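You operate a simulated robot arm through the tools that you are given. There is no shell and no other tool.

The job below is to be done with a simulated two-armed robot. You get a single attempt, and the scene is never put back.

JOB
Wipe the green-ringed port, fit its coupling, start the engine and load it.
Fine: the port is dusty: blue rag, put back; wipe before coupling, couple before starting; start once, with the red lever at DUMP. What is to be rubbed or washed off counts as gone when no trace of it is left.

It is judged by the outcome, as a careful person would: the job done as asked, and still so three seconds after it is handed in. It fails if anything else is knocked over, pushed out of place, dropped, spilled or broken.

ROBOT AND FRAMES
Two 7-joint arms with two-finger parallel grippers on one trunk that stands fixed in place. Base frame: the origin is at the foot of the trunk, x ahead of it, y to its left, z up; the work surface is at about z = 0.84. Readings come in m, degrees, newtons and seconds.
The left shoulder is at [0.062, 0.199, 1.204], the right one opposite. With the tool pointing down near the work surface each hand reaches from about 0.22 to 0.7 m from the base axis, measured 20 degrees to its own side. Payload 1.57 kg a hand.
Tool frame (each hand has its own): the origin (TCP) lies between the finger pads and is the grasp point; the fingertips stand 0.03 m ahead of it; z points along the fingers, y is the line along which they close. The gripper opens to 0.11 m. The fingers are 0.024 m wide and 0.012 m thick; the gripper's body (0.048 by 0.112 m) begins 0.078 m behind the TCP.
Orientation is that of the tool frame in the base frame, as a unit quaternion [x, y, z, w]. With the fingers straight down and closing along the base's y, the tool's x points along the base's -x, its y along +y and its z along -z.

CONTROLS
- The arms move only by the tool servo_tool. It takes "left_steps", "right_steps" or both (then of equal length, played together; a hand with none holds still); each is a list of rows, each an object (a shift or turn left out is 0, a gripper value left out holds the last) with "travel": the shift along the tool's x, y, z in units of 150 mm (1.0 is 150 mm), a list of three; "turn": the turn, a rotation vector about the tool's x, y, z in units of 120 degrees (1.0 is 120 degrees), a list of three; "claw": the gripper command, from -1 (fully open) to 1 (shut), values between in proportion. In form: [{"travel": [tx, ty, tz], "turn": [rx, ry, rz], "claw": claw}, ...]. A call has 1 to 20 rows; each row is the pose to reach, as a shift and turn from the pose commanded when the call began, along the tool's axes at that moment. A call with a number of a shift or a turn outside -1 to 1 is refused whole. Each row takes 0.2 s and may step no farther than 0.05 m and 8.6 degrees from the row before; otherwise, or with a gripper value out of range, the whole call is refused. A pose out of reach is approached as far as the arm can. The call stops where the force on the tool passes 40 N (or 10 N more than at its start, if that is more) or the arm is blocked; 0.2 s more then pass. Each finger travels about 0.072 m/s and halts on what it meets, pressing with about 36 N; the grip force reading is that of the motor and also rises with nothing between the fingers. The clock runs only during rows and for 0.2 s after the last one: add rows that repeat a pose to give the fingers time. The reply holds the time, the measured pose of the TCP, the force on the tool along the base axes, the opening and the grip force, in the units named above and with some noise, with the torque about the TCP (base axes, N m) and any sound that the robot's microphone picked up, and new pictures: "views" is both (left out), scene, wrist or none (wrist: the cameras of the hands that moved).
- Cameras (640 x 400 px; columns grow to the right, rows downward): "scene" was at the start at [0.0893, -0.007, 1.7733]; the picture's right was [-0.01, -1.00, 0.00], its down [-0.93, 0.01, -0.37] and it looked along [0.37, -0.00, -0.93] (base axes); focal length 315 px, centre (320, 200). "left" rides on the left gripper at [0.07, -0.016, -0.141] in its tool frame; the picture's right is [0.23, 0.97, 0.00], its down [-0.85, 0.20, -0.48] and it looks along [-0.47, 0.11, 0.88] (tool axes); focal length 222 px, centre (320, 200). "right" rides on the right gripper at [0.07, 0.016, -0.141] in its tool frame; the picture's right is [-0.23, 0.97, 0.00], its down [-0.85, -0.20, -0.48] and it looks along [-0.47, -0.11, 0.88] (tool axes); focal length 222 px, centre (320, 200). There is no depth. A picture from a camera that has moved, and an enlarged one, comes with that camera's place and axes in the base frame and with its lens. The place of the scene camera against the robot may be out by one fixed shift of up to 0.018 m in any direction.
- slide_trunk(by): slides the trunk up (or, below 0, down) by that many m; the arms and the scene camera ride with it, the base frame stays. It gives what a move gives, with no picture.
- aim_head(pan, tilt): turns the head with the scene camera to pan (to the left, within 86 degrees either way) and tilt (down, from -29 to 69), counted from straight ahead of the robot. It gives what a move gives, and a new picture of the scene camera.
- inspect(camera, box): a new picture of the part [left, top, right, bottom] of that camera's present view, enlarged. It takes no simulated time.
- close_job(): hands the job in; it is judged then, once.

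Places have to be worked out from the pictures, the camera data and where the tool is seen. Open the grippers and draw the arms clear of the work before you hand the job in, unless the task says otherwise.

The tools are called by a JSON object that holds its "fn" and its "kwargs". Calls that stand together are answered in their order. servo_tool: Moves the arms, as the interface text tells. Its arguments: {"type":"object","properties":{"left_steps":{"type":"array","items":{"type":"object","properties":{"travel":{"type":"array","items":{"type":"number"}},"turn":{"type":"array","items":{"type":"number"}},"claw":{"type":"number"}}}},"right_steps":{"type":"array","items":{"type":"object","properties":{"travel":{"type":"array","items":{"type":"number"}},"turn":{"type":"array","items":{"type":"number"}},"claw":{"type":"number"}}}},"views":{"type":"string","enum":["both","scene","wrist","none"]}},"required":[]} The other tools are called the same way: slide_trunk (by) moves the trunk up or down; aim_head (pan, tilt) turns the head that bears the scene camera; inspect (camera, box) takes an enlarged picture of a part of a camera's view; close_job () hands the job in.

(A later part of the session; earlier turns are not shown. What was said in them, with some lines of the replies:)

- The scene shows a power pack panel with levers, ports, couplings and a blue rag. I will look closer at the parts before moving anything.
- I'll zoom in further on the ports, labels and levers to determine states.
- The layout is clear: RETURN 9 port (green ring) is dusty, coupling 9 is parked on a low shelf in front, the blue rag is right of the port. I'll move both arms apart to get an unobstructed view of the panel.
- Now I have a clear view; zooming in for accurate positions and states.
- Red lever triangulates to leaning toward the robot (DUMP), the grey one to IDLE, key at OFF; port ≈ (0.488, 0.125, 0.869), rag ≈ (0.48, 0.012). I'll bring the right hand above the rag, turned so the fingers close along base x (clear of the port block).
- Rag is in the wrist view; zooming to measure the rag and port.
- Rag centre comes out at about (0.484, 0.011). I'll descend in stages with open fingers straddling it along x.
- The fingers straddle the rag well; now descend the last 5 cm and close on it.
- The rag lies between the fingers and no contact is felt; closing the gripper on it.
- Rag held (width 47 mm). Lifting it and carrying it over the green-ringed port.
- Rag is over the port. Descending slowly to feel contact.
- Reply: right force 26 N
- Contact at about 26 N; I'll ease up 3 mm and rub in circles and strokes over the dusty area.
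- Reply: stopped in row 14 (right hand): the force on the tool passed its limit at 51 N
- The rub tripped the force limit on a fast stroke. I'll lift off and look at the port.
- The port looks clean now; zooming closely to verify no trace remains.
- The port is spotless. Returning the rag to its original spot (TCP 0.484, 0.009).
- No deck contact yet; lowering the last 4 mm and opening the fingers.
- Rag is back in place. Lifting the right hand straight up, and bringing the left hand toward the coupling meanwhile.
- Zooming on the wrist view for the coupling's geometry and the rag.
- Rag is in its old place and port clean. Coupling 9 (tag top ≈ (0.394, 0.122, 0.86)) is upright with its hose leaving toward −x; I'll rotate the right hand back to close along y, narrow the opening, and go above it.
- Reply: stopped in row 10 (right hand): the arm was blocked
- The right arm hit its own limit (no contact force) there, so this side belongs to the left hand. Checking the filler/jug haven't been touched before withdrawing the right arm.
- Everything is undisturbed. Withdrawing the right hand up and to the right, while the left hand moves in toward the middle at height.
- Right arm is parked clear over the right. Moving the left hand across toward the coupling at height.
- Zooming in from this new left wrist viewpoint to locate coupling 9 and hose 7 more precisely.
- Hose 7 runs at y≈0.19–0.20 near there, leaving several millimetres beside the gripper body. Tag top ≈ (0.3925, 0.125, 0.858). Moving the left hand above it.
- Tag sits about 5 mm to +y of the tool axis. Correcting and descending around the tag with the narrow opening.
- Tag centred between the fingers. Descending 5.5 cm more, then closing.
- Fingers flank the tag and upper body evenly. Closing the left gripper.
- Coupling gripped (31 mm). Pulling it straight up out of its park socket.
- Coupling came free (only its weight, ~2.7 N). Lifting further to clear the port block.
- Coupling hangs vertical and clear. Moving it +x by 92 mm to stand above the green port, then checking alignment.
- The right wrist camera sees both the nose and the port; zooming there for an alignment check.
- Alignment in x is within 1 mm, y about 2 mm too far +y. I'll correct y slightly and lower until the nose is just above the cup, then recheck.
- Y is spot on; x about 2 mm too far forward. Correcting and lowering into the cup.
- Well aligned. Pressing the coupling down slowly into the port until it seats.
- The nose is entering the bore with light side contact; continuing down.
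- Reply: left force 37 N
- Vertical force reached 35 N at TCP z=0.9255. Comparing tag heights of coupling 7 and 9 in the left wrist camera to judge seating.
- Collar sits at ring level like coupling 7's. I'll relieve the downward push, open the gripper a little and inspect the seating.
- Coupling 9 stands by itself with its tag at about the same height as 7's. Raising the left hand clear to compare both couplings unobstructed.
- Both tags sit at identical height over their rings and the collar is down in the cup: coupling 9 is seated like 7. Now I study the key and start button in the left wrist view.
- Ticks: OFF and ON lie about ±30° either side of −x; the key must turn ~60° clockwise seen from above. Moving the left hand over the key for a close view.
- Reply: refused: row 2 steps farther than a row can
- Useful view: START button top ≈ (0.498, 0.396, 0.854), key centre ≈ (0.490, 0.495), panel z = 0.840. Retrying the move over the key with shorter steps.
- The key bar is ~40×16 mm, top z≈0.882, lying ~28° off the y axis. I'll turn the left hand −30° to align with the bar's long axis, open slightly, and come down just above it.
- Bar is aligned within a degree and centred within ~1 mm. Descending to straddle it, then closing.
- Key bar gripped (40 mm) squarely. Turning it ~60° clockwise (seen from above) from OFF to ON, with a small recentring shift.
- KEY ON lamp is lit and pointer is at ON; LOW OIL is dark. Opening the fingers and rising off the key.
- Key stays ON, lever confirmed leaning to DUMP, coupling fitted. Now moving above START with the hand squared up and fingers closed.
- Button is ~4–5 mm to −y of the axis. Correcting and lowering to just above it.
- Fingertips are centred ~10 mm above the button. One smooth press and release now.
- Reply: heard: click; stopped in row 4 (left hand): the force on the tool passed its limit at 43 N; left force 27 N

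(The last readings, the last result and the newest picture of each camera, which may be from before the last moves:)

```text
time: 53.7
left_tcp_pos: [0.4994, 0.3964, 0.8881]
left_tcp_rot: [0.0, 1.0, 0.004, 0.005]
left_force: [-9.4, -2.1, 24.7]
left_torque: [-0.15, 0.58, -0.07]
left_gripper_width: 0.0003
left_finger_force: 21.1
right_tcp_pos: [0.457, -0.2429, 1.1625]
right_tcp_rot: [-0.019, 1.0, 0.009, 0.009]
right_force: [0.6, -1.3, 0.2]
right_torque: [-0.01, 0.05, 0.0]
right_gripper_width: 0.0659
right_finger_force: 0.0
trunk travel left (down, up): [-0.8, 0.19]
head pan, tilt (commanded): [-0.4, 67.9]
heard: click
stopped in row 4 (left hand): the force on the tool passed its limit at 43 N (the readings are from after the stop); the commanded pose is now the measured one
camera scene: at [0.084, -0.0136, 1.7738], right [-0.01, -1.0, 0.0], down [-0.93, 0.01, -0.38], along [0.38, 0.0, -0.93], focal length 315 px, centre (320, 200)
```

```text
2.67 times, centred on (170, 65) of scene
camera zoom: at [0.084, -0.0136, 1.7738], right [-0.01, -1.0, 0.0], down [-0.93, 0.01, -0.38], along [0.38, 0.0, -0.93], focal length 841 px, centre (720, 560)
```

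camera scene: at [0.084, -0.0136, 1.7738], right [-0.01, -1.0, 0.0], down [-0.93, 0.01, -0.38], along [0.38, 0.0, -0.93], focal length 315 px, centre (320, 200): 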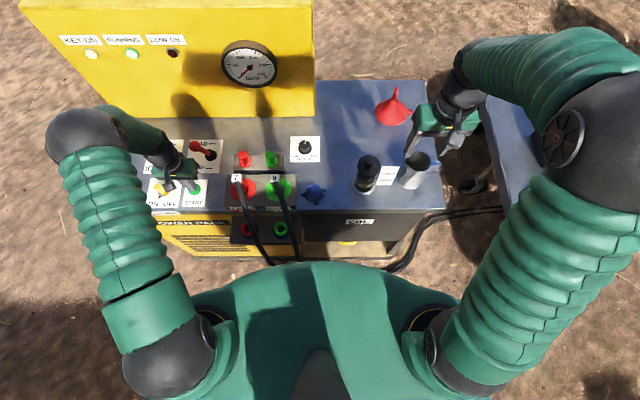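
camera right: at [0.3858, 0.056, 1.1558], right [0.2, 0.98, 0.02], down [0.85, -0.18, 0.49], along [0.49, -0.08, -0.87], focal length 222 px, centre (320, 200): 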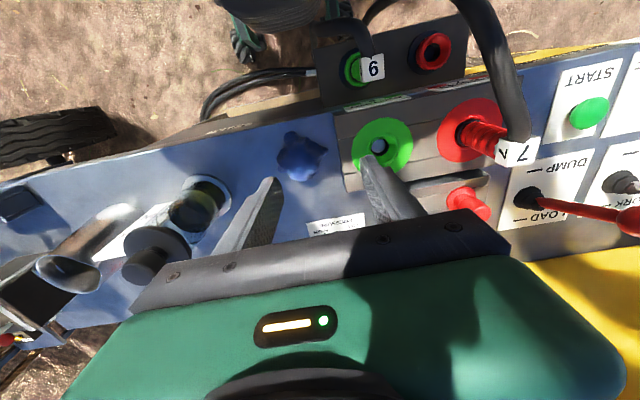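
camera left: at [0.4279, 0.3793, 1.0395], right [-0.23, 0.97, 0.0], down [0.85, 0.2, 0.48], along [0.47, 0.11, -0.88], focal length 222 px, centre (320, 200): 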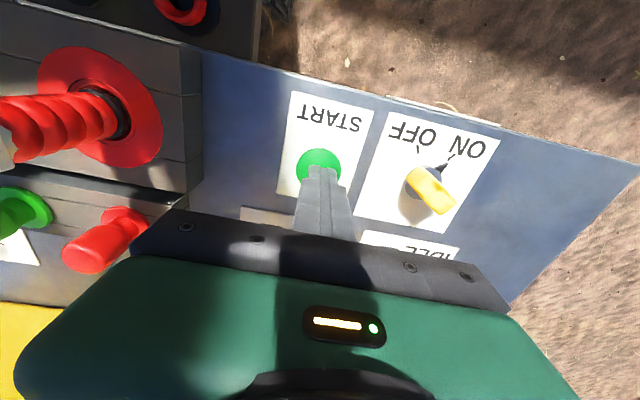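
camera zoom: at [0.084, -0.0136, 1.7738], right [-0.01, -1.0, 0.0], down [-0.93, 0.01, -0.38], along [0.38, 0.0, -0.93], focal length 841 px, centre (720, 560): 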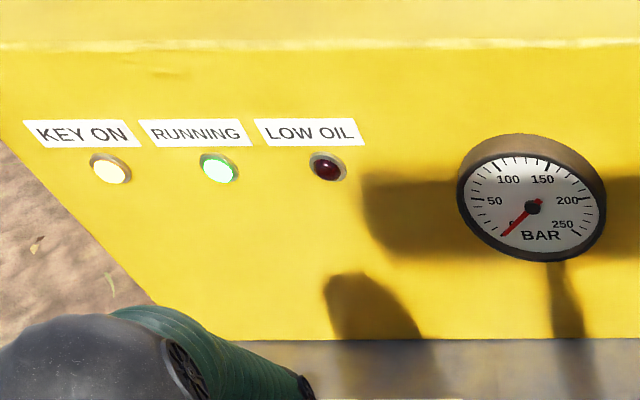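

A click was heard and the RUNNING lamp is lit. Releasing the button straight up.

{"fn": "servo_tool", "kwargs": {"left_steps": [{"travel": [0, 0, -0.1]}, {"travel": [0, 0, -0.3]}, {"travel": [0, 0, -0.6]}, {"travel": [0, 0, -0.9]}, {"travel": [0, 0, -1]}], "views": "both"}}

{"fn": "inspect", "kwargs": {"camera": "scene", "box": [50, 20, 290, 110]}}

{"fn": "inspect", "kwargs": {"camera": "left", "box": [180, 60, 500, 260]}}

```text
time: 54.9
left_tcp_pos: [0.4994, 0.3983, 1.0316]
left_tcp_rot: [0.0, 1.0, 0.002, 0.004]
left_force: [0.3, 0.7, -0.1]
left_torque: [0.01, -0.01, 0.0]
left_gripper_width: 0.0
left_finger_force: 21.0
right_tcp_pos: [0.4596, -0.2394, 1.1623]
right_tcp_rot: [-0.02, 1.0, 0.007, 0.009]
right_force: [-0.1, 0.5, 0.5]
right_torque: [-0.02, 0.03, 0.02]
right_gripper_width: 0.0662
right_finger_force: 0.1
trunk travel left (down, up): [-0.8, 0.19]
head pan, tilt (commanded): [-0.4, 67.9]
camera scene: at [0.0904, -0.0084, 1.7732], right [-0.01, -1.0, 0.0], down [-0.93, 0.01, -0.37], along [0.37, 0.0, -0.93], focal length 315 px, centre (320, 200)
camera left: at [0.427, 0.3813, 1.1729], right [-0.23, 0.97, 0.0], down [0.85, 0.2, 0.49], along [0.47, 0.11, -0.87], focal length 222 px, centre (320, 200)
```

scene: 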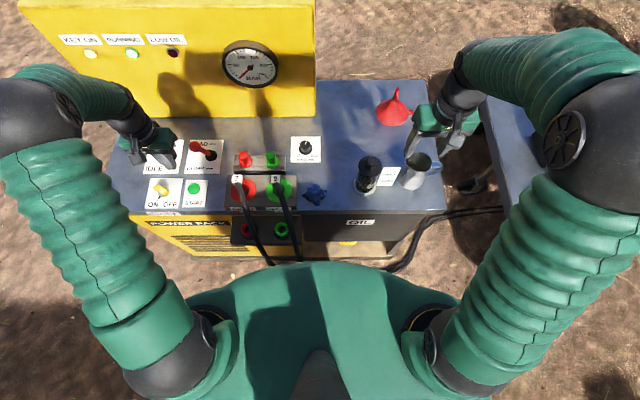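
left: 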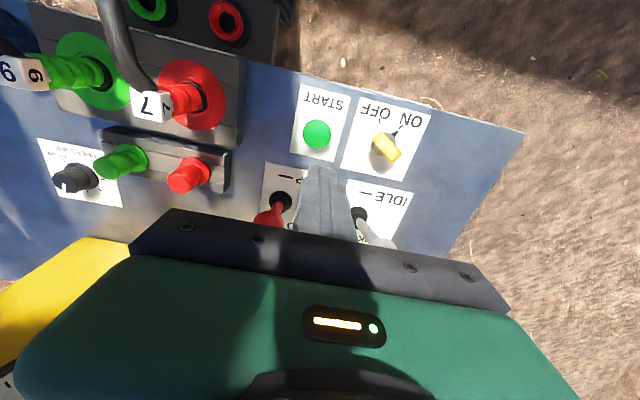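

```text
2.67 times, centred on (170, 65) of scene
camera zoom: at [0.0904, -0.0084, 1.7732], right [-0.01, -1.0, 0.0], down [-0.93, 0.01, -0.37], along [0.37, 0.0, -0.93], focal length 841 px, centre (720, 560)
```

zoom: 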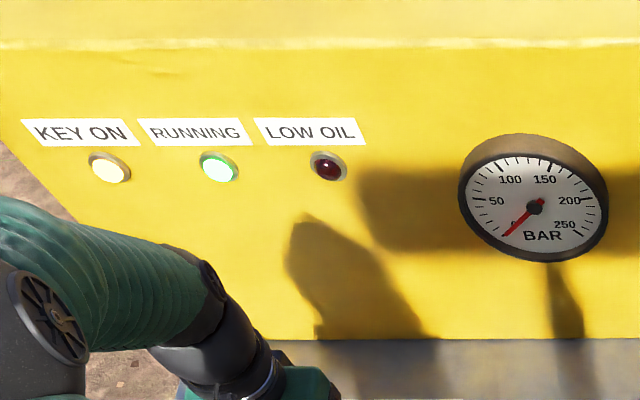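

```text
2.00 times, centred on (340, 160) of left
camera zoom: at [0.427, 0.3813, 1.1729], right [-0.23, 0.97, 0.0], down [0.85, 0.2, 0.49], along [0.47, 0.11, -0.87], focal length 444 px, centre (280, 280)
```

zoom: 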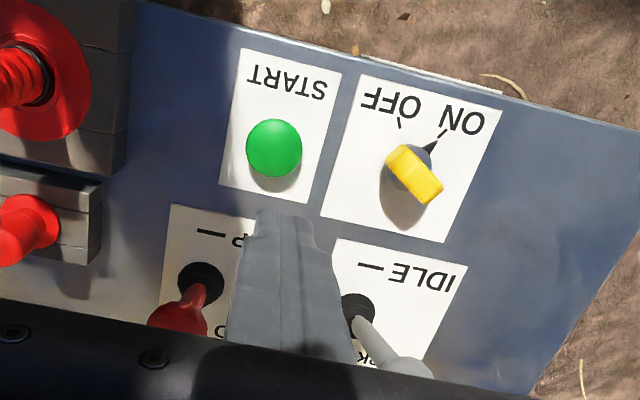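

Engine is running at 0 bar on DUMP. Next, the red lever: I'll move the closed fingers behind (robot side of) the red knob at y≈0.357, keeping above it until in place.

{"fn": "servo_tool", "kwargs": {"left_steps": [{"travel": [0.02, -0.13, -0.1]}, {"travel": [0.02, -0.27, -0.1]}, {"travel": [0.02, -0.27, -0.1]}], "views": "both"}}

{"fn": "inspect", "kwargs": {"camera": "scene", "box": [130, 125, 250, 215]}}

{"fn": "inspect", "kwargs": {"camera": "left", "box": [180, 100, 460, 260]}}

```text
time: 55.7
left_tcp_pos: [0.4969, 0.3576, 1.0487]
left_tcp_rot: [-0.001, 1.0, 0.004, 0.005]
left_force: [0.0, 0.6, 0.0]
left_torque: [-0.01, 0.02, -0.02]
left_gripper_width: 0.0002
left_finger_force: 20.9
right_tcp_pos: [0.4598, -0.2414, 1.1608]
right_tcp_rot: [-0.02, 1.0, 0.007, 0.009]
right_force: [0.2, 0.4, 0.0]
right_torque: [-0.03, -0.02, 0.01]
right_gripper_width: 0.0662
right_finger_force: 0.0
trunk travel left (down, up): [-0.8, 0.19]
head pan, tilt (commanded): [-0.4, 67.9]
camera scene: at [0.0908, -0.0101, 1.7732], right [-0.01, -1.0, 0.0], down [-0.93, 0.01, -0.37], along [0.37, 0.0, -0.93], focal length 315 px, centre (320, 200)
camera left: at [0.4246, 0.3389, 1.1887], right [-0.23, 0.97, 0.0], down [0.85, 0.2, 0.49], along [0.47, 0.11, -0.87], focal length 222 px, centre (320, 200)
```

scene: 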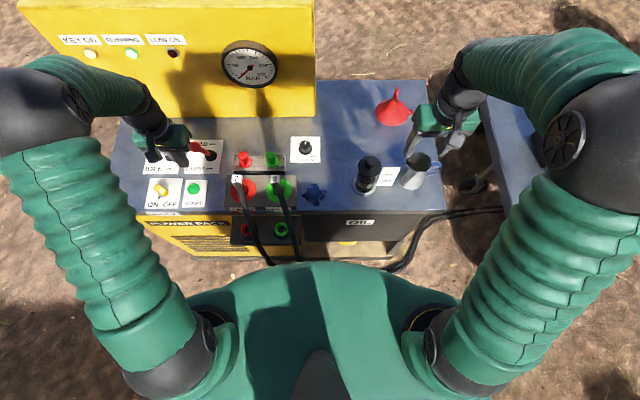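
left: 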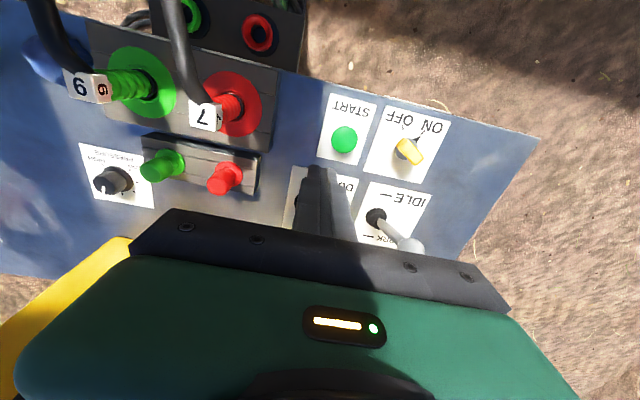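

```text
4.44 times, centred on (190, 170) of scene
camera zoom: at [0.0908, -0.0101, 1.7732], right [-0.01, -1.0, 0.0], down [-0.93, 0.01, -0.37], along [0.37, 0.0, -0.93], focal length 1402 px, centre (898, 333)
```

zoom: 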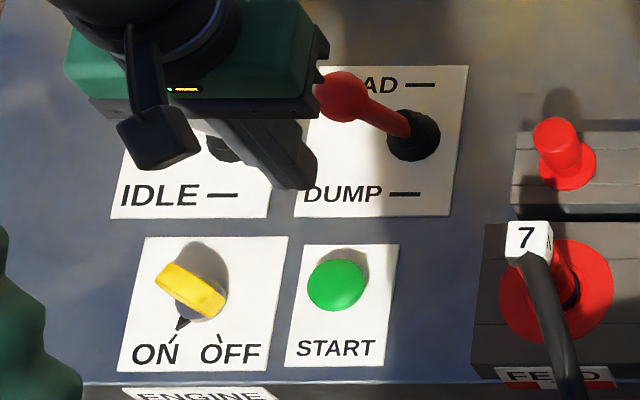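

```text
2.29 times, centred on (320, 180) of left
camera zoom: at [0.4246, 0.3389, 1.1887], right [-0.23, 0.97, 0.0], down [0.85, 0.2, 0.49], along [0.47, 0.11, -0.87], focal length 508 px, centre (320, 246)
```

zoom: 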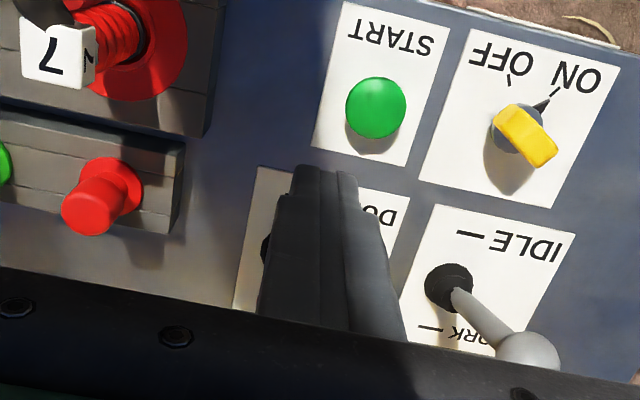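

Red knob ≈ (0.577, 0.355, 0.98). Placing the closed fingers just in front of it on the robot side.

{"fn": "servo_tool", "kwargs": {"left_steps": [{"travel": [-0.11, -0.01, 0]}, {"travel": [-0.21, -0.01, 0.1]}, {"travel": [-0.21, -0.01, 0.27]}, {"travel": [-0.21, -0.01, 0.42]}, {"travel": [-0.21, -0.01, 0.42]}], "views": "scene"}}

{"fn": "inspect", "kwargs": {"camera": "scene", "box": [130, 125, 250, 215]}}

{"fn": "inspect", "kwargs": {"camera": "right", "box": [480, 80, 640, 260]}}

```text
time: 56.9
left_tcp_pos: [0.5292, 0.3554, 0.9874]
left_tcp_rot: [0.0, 1.0, 0.003, 0.004]
left_force: [0.0, 0.0, -0.7]
left_torque: [-0.01, -0.01, -0.01]
left_gripper_width: 0.0001
left_finger_force: 21.5
right_tcp_pos: [0.4596, -0.2387, 1.1619]
right_tcp_rot: [-0.02, 1.0, 0.007, 0.009]
right_force: [0.4, -0.1, 0.5]
right_torque: [0.02, 0.02, 0.02]
right_gripper_width: 0.066
right_finger_force: 0.2
trunk travel left (down, up): [-0.8, 0.19]
head pan, tilt (commanded): [-0.4, 67.9]
camera scene: at [0.0907, -0.0082, 1.7732], right [-0.01, -1.0, 0.0], down [-0.93, 0.01, -0.37], along [0.37, 0.0, -0.93], focal length 315 px, centre (320, 200)
```

scene: 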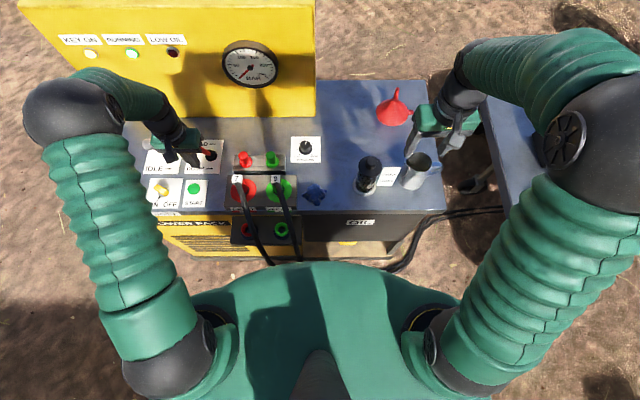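

```text
4.44 times, centred on (190, 170) of scene
camera zoom: at [0.0907, -0.0082, 1.7732], right [-0.01, -1.0, 0.0], down [-0.93, 0.01, -0.37], along [0.37, 0.0, -0.93], focal length 1402 px, centre (898, 333)
```

zoom: 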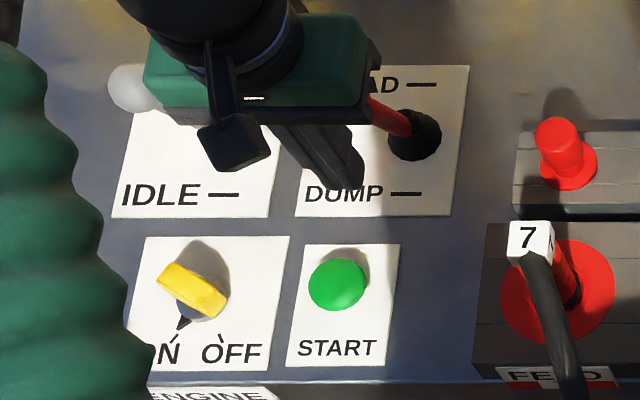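

```text
2.22 times, centred on (560, 170) of right
camera zoom: at [0.3886, -0.229, 1.3026], right [0.19, 0.98, 0.02], down [0.85, -0.17, 0.49], along [0.48, -0.08, -0.87], focal length 494 px, centre (-213, 267)
```

zoom: 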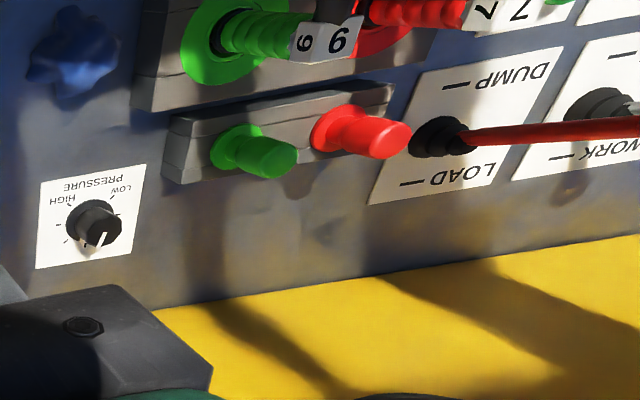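

Fingers are in place with the knob just ahead in +x. Pushing the red lever forward toward LOAD in small steps.

{"fn": "servo_tool", "kwargs": {"left_steps": [{"travel": [-0.053, 0, 0]}, {"travel": [-0.106, 0, 0]}, {"travel": [-0.159, 0, 0]}, {"travel": [-0.212, 0, 0]}, {"travel": [-0.265, 0, 0]}, {"travel": [-0.318, 0, 0]}, {"travel": [-0.371, 0, 0]}, {"travel": [-0.424, 0, 0]}, {"travel": [-0.477, 0, 0]}, {"travel": [-0.53, 0, 0]}, {"travel": [-0.583, 0, 0]}], "views": "both"}}

{"fn": "inspect", "kwargs": {"camera": "right", "box": [480, 80, 640, 260]}}

{"fn": "inspect", "kwargs": {"camera": "scene", "box": [50, 20, 290, 110]}}

```text
time: 59.3
left_tcp_pos: [0.6168, 0.3557, 0.9877]
left_tcp_rot: [0.0, 1.0, 0.003, 0.005]
left_force: [0.3, -0.4, -0.3]
left_torque: [0.02, -0.02, 0.02]
left_gripper_width: 0.0
left_finger_force: 21.0
right_tcp_pos: [0.4589, -0.2399, 1.1615]
right_tcp_rot: [-0.02, 1.0, 0.006, 0.009]
right_force: [0.1, 0.1, -0.2]
right_torque: [0.0, -0.01, 0.02]
right_gripper_width: 0.0661
right_finger_force: 0.0
trunk travel left (down, up): [-0.8, 0.19]
head pan, tilt (commanded): [-0.4, 67.9]
camera scene: at [0.0912, -0.0086, 1.7732], right [-0.01, -1.0, 0.0], down [-0.93, 0.01, -0.37], along [0.37, 0.0, -0.93], focal length 315 px, centre (320, 200)
camera left: at [0.5439, 0.337, 1.1279], right [-0.23, 0.97, 0.0], down [0.85, 0.2, 0.49], along [0.47, 0.11, -0.87], focal length 222 px, centre (320, 200)
```

scene: 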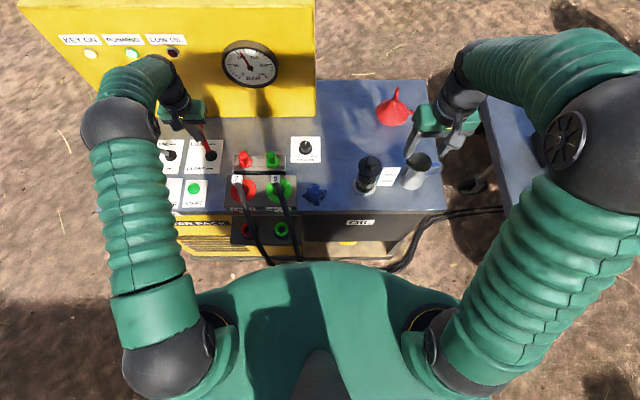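
left: 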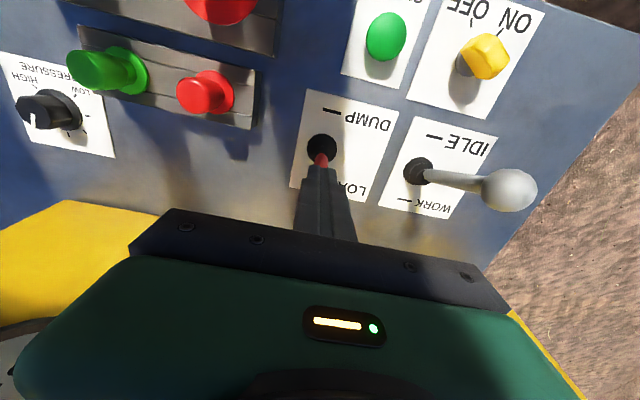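

```text
2.22 times, centred on (560, 170) of right
camera zoom: at [0.3888, -0.2292, 1.3025], right [0.19, 0.98, 0.02], down [0.85, -0.17, 0.49], along [0.48, -0.08, -0.87], focal length 494 px, centre (-213, 267)
```

zoom: 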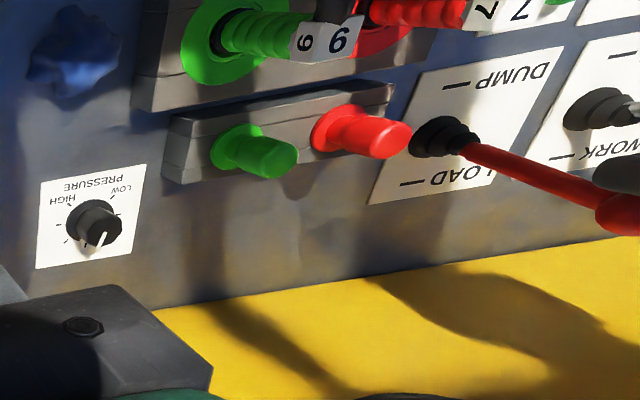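

```text
2.67 times, centred on (170, 65) of scene
camera zoom: at [0.0912, -0.0086, 1.7732], right [-0.01, -1.0, 0.0], down [-0.93, 0.01, -0.37], along [0.37, 0.0, -0.93], focal length 841 px, centre (720, 560)
```

zoom: 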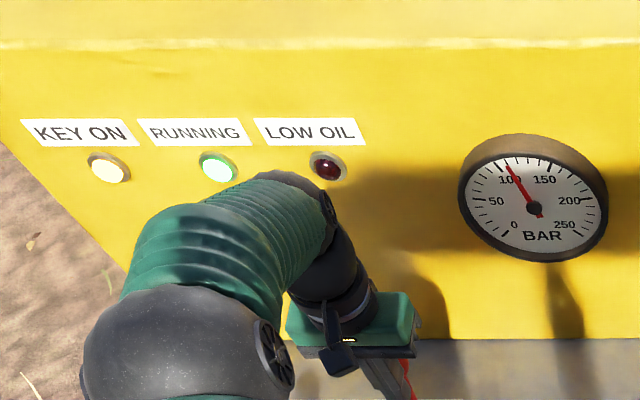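

Gauge rose to ~105 bar and RUNNING stays lit. I'll ease the lever on a little further to make sure it's fully at its LOAD stop.

{"fn": "servo_tool", "kwargs": {"left_steps": [{"travel": [-0.027, 0, 0]}, {"travel": [-0.053, 0, 0]}, {"travel": [-0.08, 0, 0]}, {"travel": [-0.107, 0, 0]}, {"travel": [-0.107, 0, 0]}], "views": "wrist"}}

{"fn": "inspect", "kwargs": {"camera": "right", "box": [480, 80, 640, 260]}}

{"fn": "inspect", "kwargs": {"camera": "scene", "box": [50, 20, 290, 190]}}

```text
time: 60.5
left_tcp_pos: [0.6313, 0.3549, 0.9872]
left_tcp_rot: [0.0, 1.0, 0.003, 0.004]
left_force: [-0.8, 0.7, 0.5]
left_torque: [-0.03, 0.02, 0.05]
left_gripper_width: 0.0
left_finger_force: 21.3
right_tcp_pos: [0.4596, -0.2399, 1.1621]
right_tcp_rot: [-0.02, 1.0, 0.007, 0.008]
right_force: [-0.2, 0.3, 0.9]
right_torque: [0.01, -0.03, 0.01]
right_gripper_width: 0.0658
right_finger_force: 0.2
trunk travel left (down, up): [-0.8, 0.19]
head pan, tilt (commanded): [-0.4, 67.9]
camera left: at [0.5596, 0.3374, 1.1281], right [-0.23, 0.97, 0.0], down [0.85, 0.2, 0.49], along [0.47, 0.11, -0.87], focal length 222 px, centre (320, 200)
```

left: 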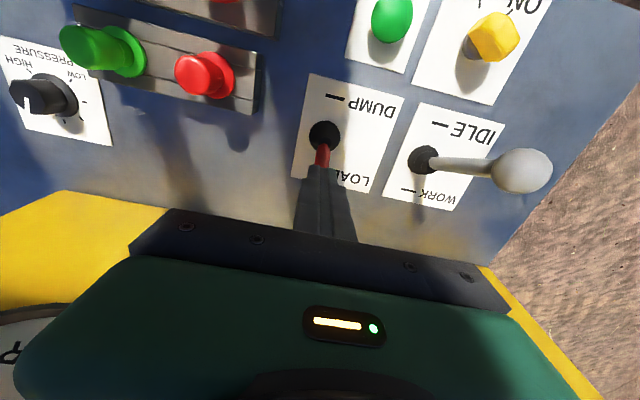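

```text
2.22 times, centred on (560, 170) of right
camera zoom: at [0.3885, -0.2293, 1.3026], right [0.19, 0.98, 0.02], down [0.85, -0.17, 0.49], along [0.48, -0.08, -0.87], focal length 494 px, centre (-213, 267)
```

zoom: 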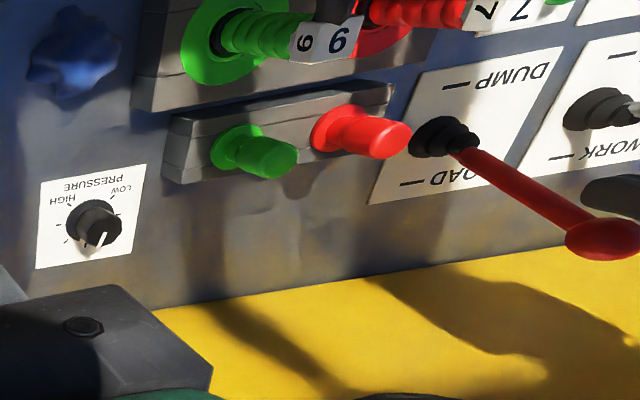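

```text
2.35 times, centred on (170, 105) of scene
camera zoom: at [0.091, -0.0086, 1.7732], right [-0.01, -1.0, 0.0], down [-0.93, 0.01, -0.37], along [0.37, 0.0, -0.93], focal length 742 px, centre (673, 424)
```

zoom: 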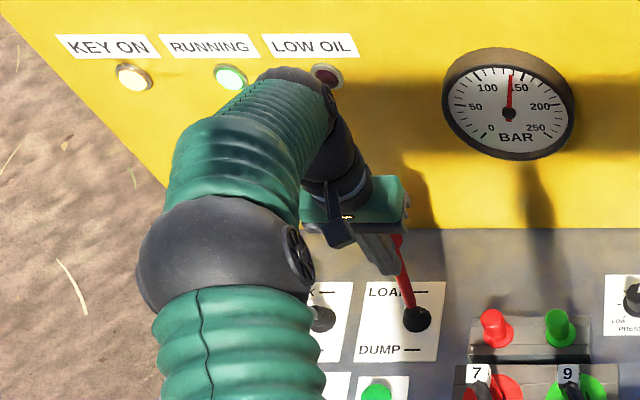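

Lever now reads about symmetric to its DUMP angle and the gauge is ~140 bar. Nudging a few mm more to find the stop.

{"fn": "servo_tool", "kwargs": {"left_steps": [{"travel": [-0.02, 0, 0]}, {"travel": [-0.04, 0, 0]}, {"travel": [-0.06, 0, 0]}, {"travel": [-0.06, 0, 0]}], "views": "none"}}

{"fn": "inspect", "kwargs": {"camera": "right", "box": [480, 80, 640, 260]}}

{"fn": "inspect", "kwargs": {"camera": "scene", "box": [50, 20, 290, 190]}}

```text
time: 61.5
left_tcp_pos: [0.641, 0.3551, 0.988]
left_tcp_rot: [0.001, 1.0, 0.003, 0.004]
left_force: [-4.4, -0.2, -0.7]
left_torque: [-0.05, 0.09, 0.0]
left_gripper_width: 0.0
left_finger_force: 21.6
right_tcp_pos: [0.4599, -0.2408, 1.1615]
right_tcp_rot: [-0.02, 1.0, 0.006, 0.009]
right_force: [-0.5, 0.0, 0.0]
right_torque: [0.01, 0.0, 0.0]
right_gripper_width: 0.0661
right_finger_force: 0.0
trunk travel left (down, up): [-0.8, 0.19]
head pan, tilt (commanded): [-0.4, 67.9]
```

```text
2.22 times, centred on (560, 170) of right
camera zoom: at [0.3879, -0.2291, 1.3028], right [0.19, 0.98, 0.02], down [0.85, -0.17, 0.49], along [0.49, -0.08, -0.87], focal length 494 px, centre (-213, 267)
```

zoom: 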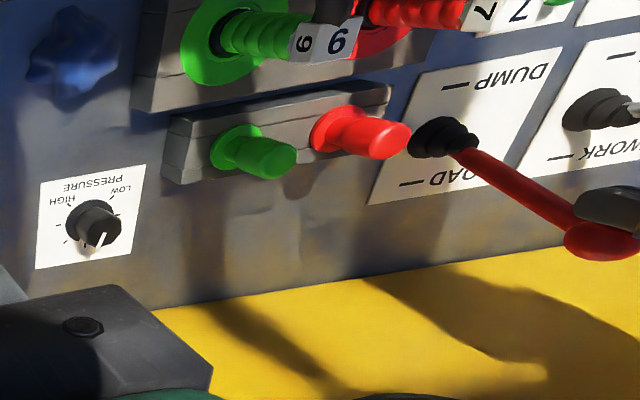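

```text
2.35 times, centred on (170, 105) of scene
camera zoom: at [0.0898, -0.0085, 1.7732], right [-0.01, -1.0, 0.0], down [-0.93, 0.01, -0.37], along [0.37, 0.0, -0.93], focal length 742 px, centre (673, 424)
```

zoom: 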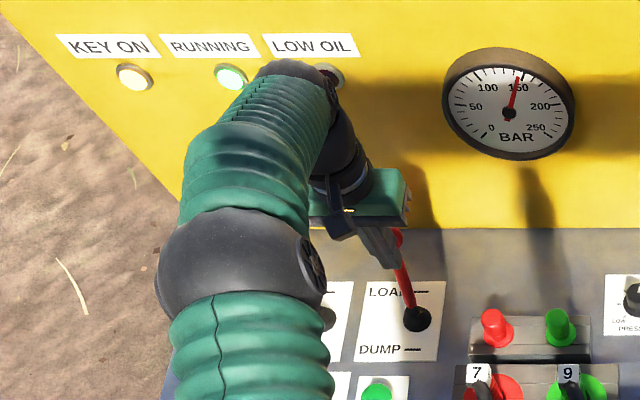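

The lever is against its LOAD stop (4 N reaction, no more motion), gauge ~150 bar, RUNNING lit. Backing the fingers straight away from the lever, then up.

{"fn": "servo_tool", "kwargs": {"left_steps": [{"travel": [0.15, 0, 0]}, {"travel": [0.4, 0, 0]}, {"travel": [0.65, 0, 0]}, {"travel": [0.75, 0, -0.25]}, {"travel": [0.85, 0, -0.55]}, {"travel": [0.9, 0, -0.85]}], "views": "both"}}

{"fn": "inspect", "kwargs": {"camera": "scene", "box": [50, 20, 290, 190]}}

{"fn": "inspect", "kwargs": {"camera": "left", "box": [160, 40, 540, 260]}}

```text
time: 62.9
left_tcp_pos: [0.5017, 0.3526, 1.1169]
left_tcp_rot: [-0.001, 1.0, 0.003, 0.005]
left_force: [-0.2, 0.9, 0.5]
left_torque: [0.04, 0.01, 0.02]
left_gripper_width: 0.0
left_finger_force: 21.4
right_tcp_pos: [0.4588, -0.2411, 1.1627]
right_tcp_rot: [-0.021, 1.0, 0.007, 0.009]
right_force: [0.4, -0.8, -0.1]
right_torque: [0.02, 0.0, 0.0]
right_gripper_width: 0.066
right_finger_force: 0.1
trunk travel left (down, up): [-0.8, 0.19]
head pan, tilt (commanded): [-0.4, 67.9]
camera scene: at [0.0875, -0.0103, 1.7733], right [-0.01, -1.0, 0.0], down [-0.93, 0.01, -0.38], along [0.38, 0.0, -0.93], focal length 315 px, centre (320, 200)
camera left: at [0.43, 0.3352, 1.2562], right [-0.23, 0.97, 0.0], down [0.85, 0.2, 0.49], along [0.48, 0.11, -0.87], focal length 222 px, centre (320, 200)
```

scene: 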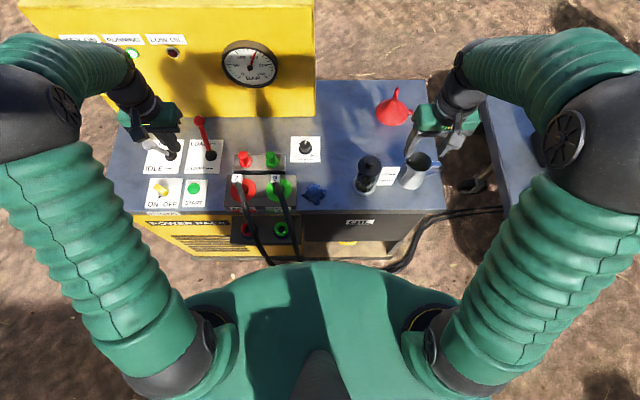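
left: 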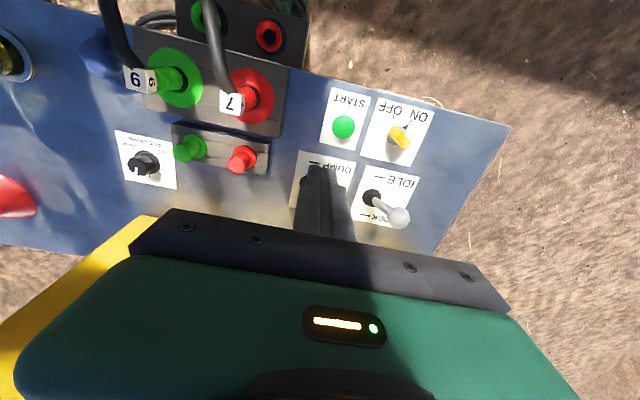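

```text
2.35 times, centred on (170, 105) of scene
camera zoom: at [0.0875, -0.0103, 1.7733], right [-0.01, -1.0, 0.0], down [-0.93, 0.01, -0.38], along [0.38, 0.0, -0.93], focal length 742 px, centre (673, 424)
```

zoom: 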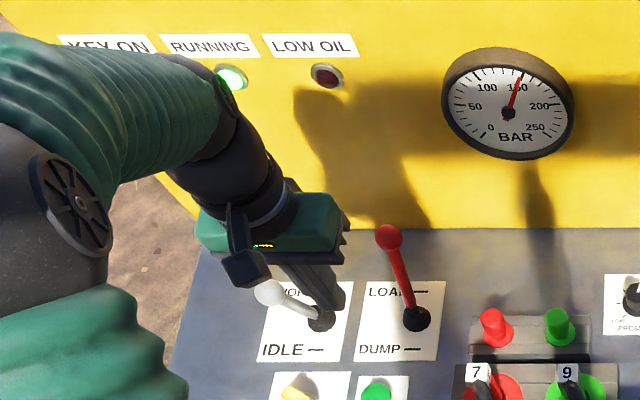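

```text
1.68 times, centred on (350, 150) of left
camera zoom: at [0.43, 0.3352, 1.2562], right [-0.23, 0.97, 0.0], down [0.85, 0.2, 0.49], along [0.48, 0.11, -0.87], focal length 374 px, centre (270, 284)
```

zoom: 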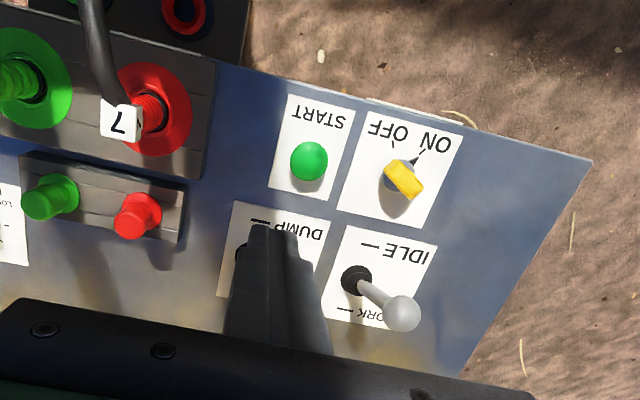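

Red lever at LOAD, 150 bar, RUNNING lit, grey lever still at IDLE. Now opening both grippers and drawing both arms clear.

{"fn": "servo_tool", "kwargs": {"left_steps": [{"travel": [0.2, 0.2, -0.05], "claw": -1}, {"travel": [0.4, 0.4, -0.1], "claw": -1}, {"travel": [0.6, 0.6, -0.15], "claw": -1}, {"travel": [0.8, 0.8, -0.2], "claw": -1}, {"travel": [1, 1, -0.25], "claw": -1}, {"travel": [1, 1, -0.25], "claw": -1}], "right_steps": [{"travel": [0.13, -0.1, -0.05], "claw": -1}, {"travel": [0.26, -0.2, -0.1], "claw": -1}, {"travel": [0.4, -0.3, -0.15], "claw": -1}, {"travel": [0.53, -0.4, -0.2], "claw": -1}, {"travel": [0.66, -0.5, -0.2], "claw": -1}, {"travel": [0.66, -0.5, -0.2], "claw": -1}], "views": "both"}}

{"fn": "inspect", "kwargs": {"camera": "scene", "box": [120, 110, 340, 260]}}

{"fn": "inspect", "kwargs": {"camera": "scene", "box": [50, 20, 290, 190]}}

{"fn": "inspect", "kwargs": {"camera": "scene", "box": [280, 80, 480, 230]}}

```text
time: 64.3
left_tcp_pos: [0.3533, 0.5056, 1.1505]
left_tcp_rot: [0.001, 1.0, 0.002, 0.004]
left_force: [-0.3, 0.0, 0.0]
left_torque: [0.0, -0.01, 0.03]
left_gripper_width: 0.1102
left_finger_force: 0.2
right_tcp_pos: [0.3635, -0.3203, 1.1873]
right_tcp_rot: [-0.02, 1.0, 0.007, 0.008]
right_force: [-0.5, 0.0, 0.5]
right_torque: [0.05, 0.01, 0.02]
right_gripper_width: 0.11
right_finger_force: 0.1
trunk travel left (down, up): [-0.8, 0.19]
head pan, tilt (commanded): [-0.4, 67.9]
camera scene: at [0.0891, -0.0079, 1.7733], right [-0.01, -1.0, 0.0], down [-0.93, 0.01, -0.37], along [0.37, 0.0, -0.93], focal length 315 px, centre (320, 200)
camera right: at [0.2923, -0.3086, 1.3295], right [0.19, 0.98, 0.02], down [0.85, -0.17, 0.49], along [0.48, -0.08, -0.87], focal length 222 px, centre (320, 200)
camera left: at [0.2813, 0.4887, 1.2914], right [-0.23, 0.97, 0.0], down [0.85, 0.2, 0.49], along [0.47, 0.11, -0.87], focal length 222 px, centre (320, 200)
```

scene: 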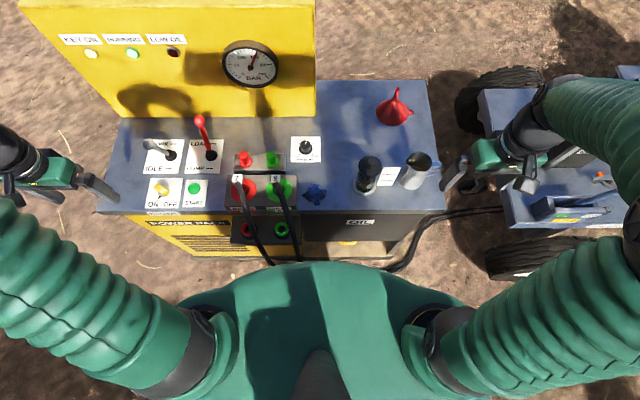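
right: 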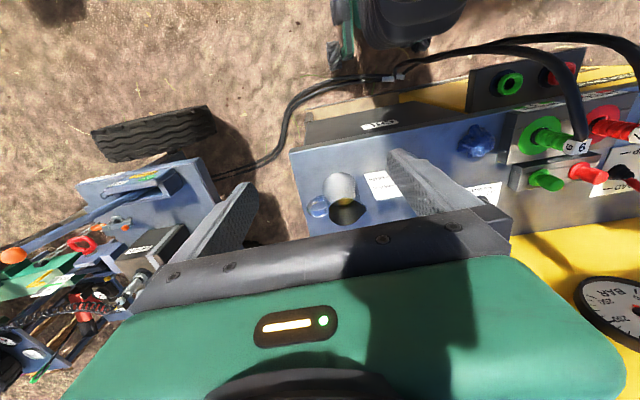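
left: 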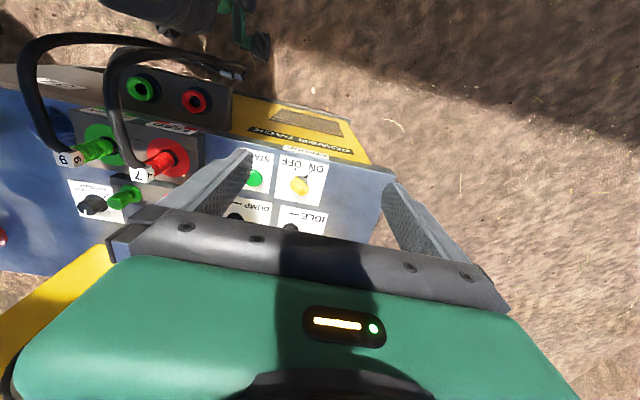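

```text
2.67 times, centred on (230, 185) of scene
camera zoom: at [0.0891, -0.0079, 1.7733], right [-0.01, -1.0, 0.0], down [-0.93, 0.01, -0.37], along [0.37, 0.0, -0.93], focal length 841 px, centre (560, 240)
```

zoom: 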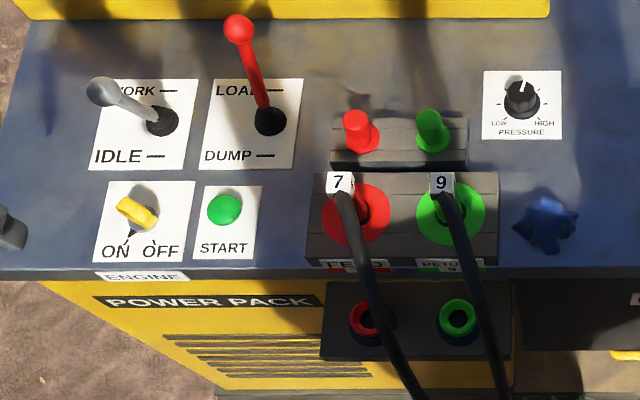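

```text
2.35 times, centred on (170, 105) of scene
camera zoom: at [0.0891, -0.0079, 1.7733], right [-0.01, -1.0, 0.0], down [-0.93, 0.01, -0.37], along [0.37, 0.0, -0.93], focal length 742 px, centre (673, 424)
```

zoom: 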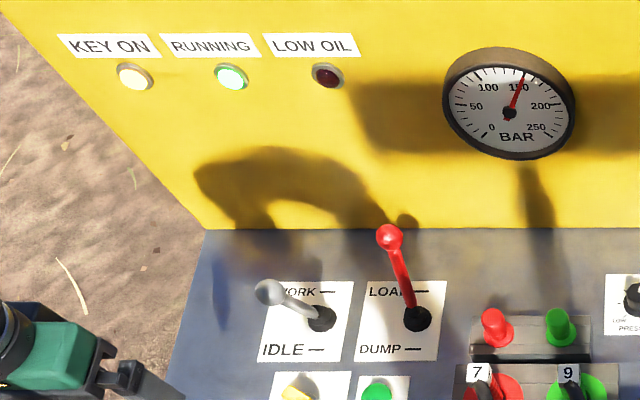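

```text
2.67 times, centred on (380, 155) of scene
camera zoom: at [0.0891, -0.0079, 1.7733], right [-0.01, -1.0, 0.0], down [-0.93, 0.01, -0.37], along [0.37, 0.0, -0.93], focal length 841 px, centre (160, 320)
```

zoom: 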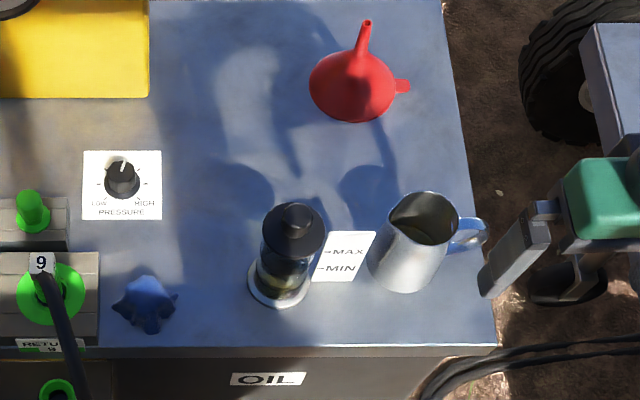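

Everything is in place; I'll let a few seconds pass to confirm the state holds (running, loaded, coupling seated).

{"fn": "servo_tool", "kwargs": {"left_steps": [{}, {}, {}, {}, {}, {}, {}, {}, {}, {}, {}, {}, {}, {}, {}, {}], "views": "scene"}}

{"fn": "inspect", "kwargs": {"camera": "scene", "box": [50, 20, 330, 220]}}

{"fn": "inspect", "kwargs": {"camera": "scene", "box": [225, 150, 345, 225]}}

```text
time: 67.7
left_tcp_pos: [0.3544, 0.5061, 1.1504]
left_tcp_rot: [0.001, 1.0, 0.003, 0.005]
left_force: [0.0, 0.0, -0.2]
left_torque: [0.02, -0.01, -0.02]
left_gripper_width: 0.1101
left_finger_force: 0.1
right_tcp_pos: [0.3638, -0.3198, 1.1879]
right_tcp_rot: [-0.02, 1.0, 0.007, 0.008]
right_force: [-0.8, 0.1, 0.3]
right_torque: [0.0, 0.0, -0.03]
right_gripper_width: 0.1098
right_finger_force: 0.0
trunk travel left (down, up): [-0.8, 0.19]
head pan, tilt (commanded): [-0.4, 67.9]
camera scene: at [0.0888, -0.0082, 1.7733], right [-0.01, -1.0, 0.0], down [-0.93, 0.01, -0.38], along [0.38, 0.0, -0.93], focal length 315 px, centre (320, 200)
```

scene: 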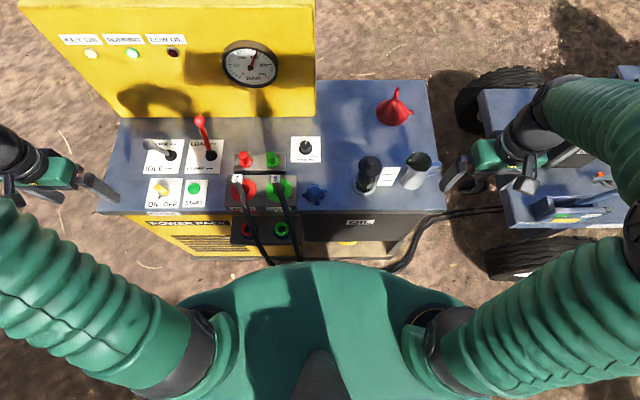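

```text
2.00 times, centred on (190, 120) of scene
camera zoom: at [0.0888, -0.0082, 1.7733], right [-0.01, -1.0, 0.0], down [-0.93, 0.01, -0.38], along [0.38, 0.0, -0.93], focal length 631 px, centre (580, 360)
```

zoom: 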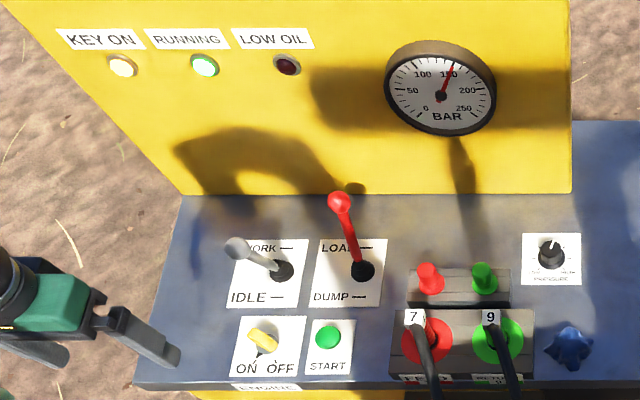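

```text
5.33 times, centred on (285, 188) of scene
camera zoom: at [0.0888, -0.0082, 1.7733], right [-0.01, -1.0, 0.0], down [-0.93, 0.01, -0.38], along [0.38, 0.0, -0.93], focal length 1682 px, centre (507, 267)
```

zoom: 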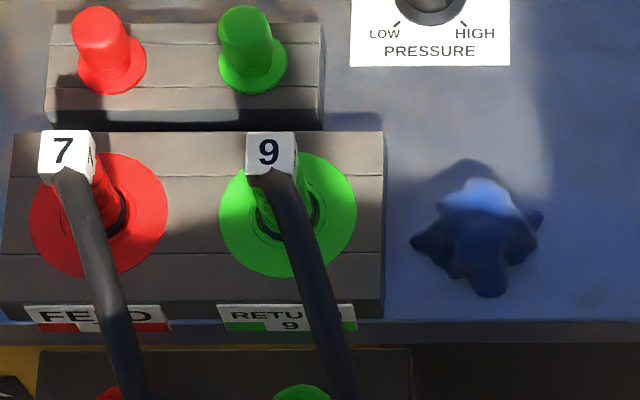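

The state is stable: port wiped, rag back, coupling 9 seated, key ON, RUNNING lit, red lever at LOAD with 150 bar. Both arms are clear with grippers open, so I'm handing in the job.

{"fn": "close_job", "kwargs": {}}

```text
The job is handed in.
```

I finished the job and handed it in. The engine is running and loaded, with the gauge holding at about 150 bar.

- **Port:** I wiped the green-ringed RETURN 9 port with the blue rag and could see no dust left on a close look. The rag is back where it was.
- **Coupling:** I fitted coupling 9 to the port before starting. It sits at the same height as coupling 7 on the FEED port.
- **Start:** I turned the key to ON and pressed START once, with the red lever at DUMP. The RUNNING lamp came on and stayed on; LOW OIL stayed dark.
- **Load:** I pushed the red lever to its LOAD stop. Three seconds later the lever, lamps and pressure had not changed.

I left the grey throttle lever at IDLE because the job didn't mention it. As far as I could see, nothing else was moved. Both arms are clear of the work with their grippers open.
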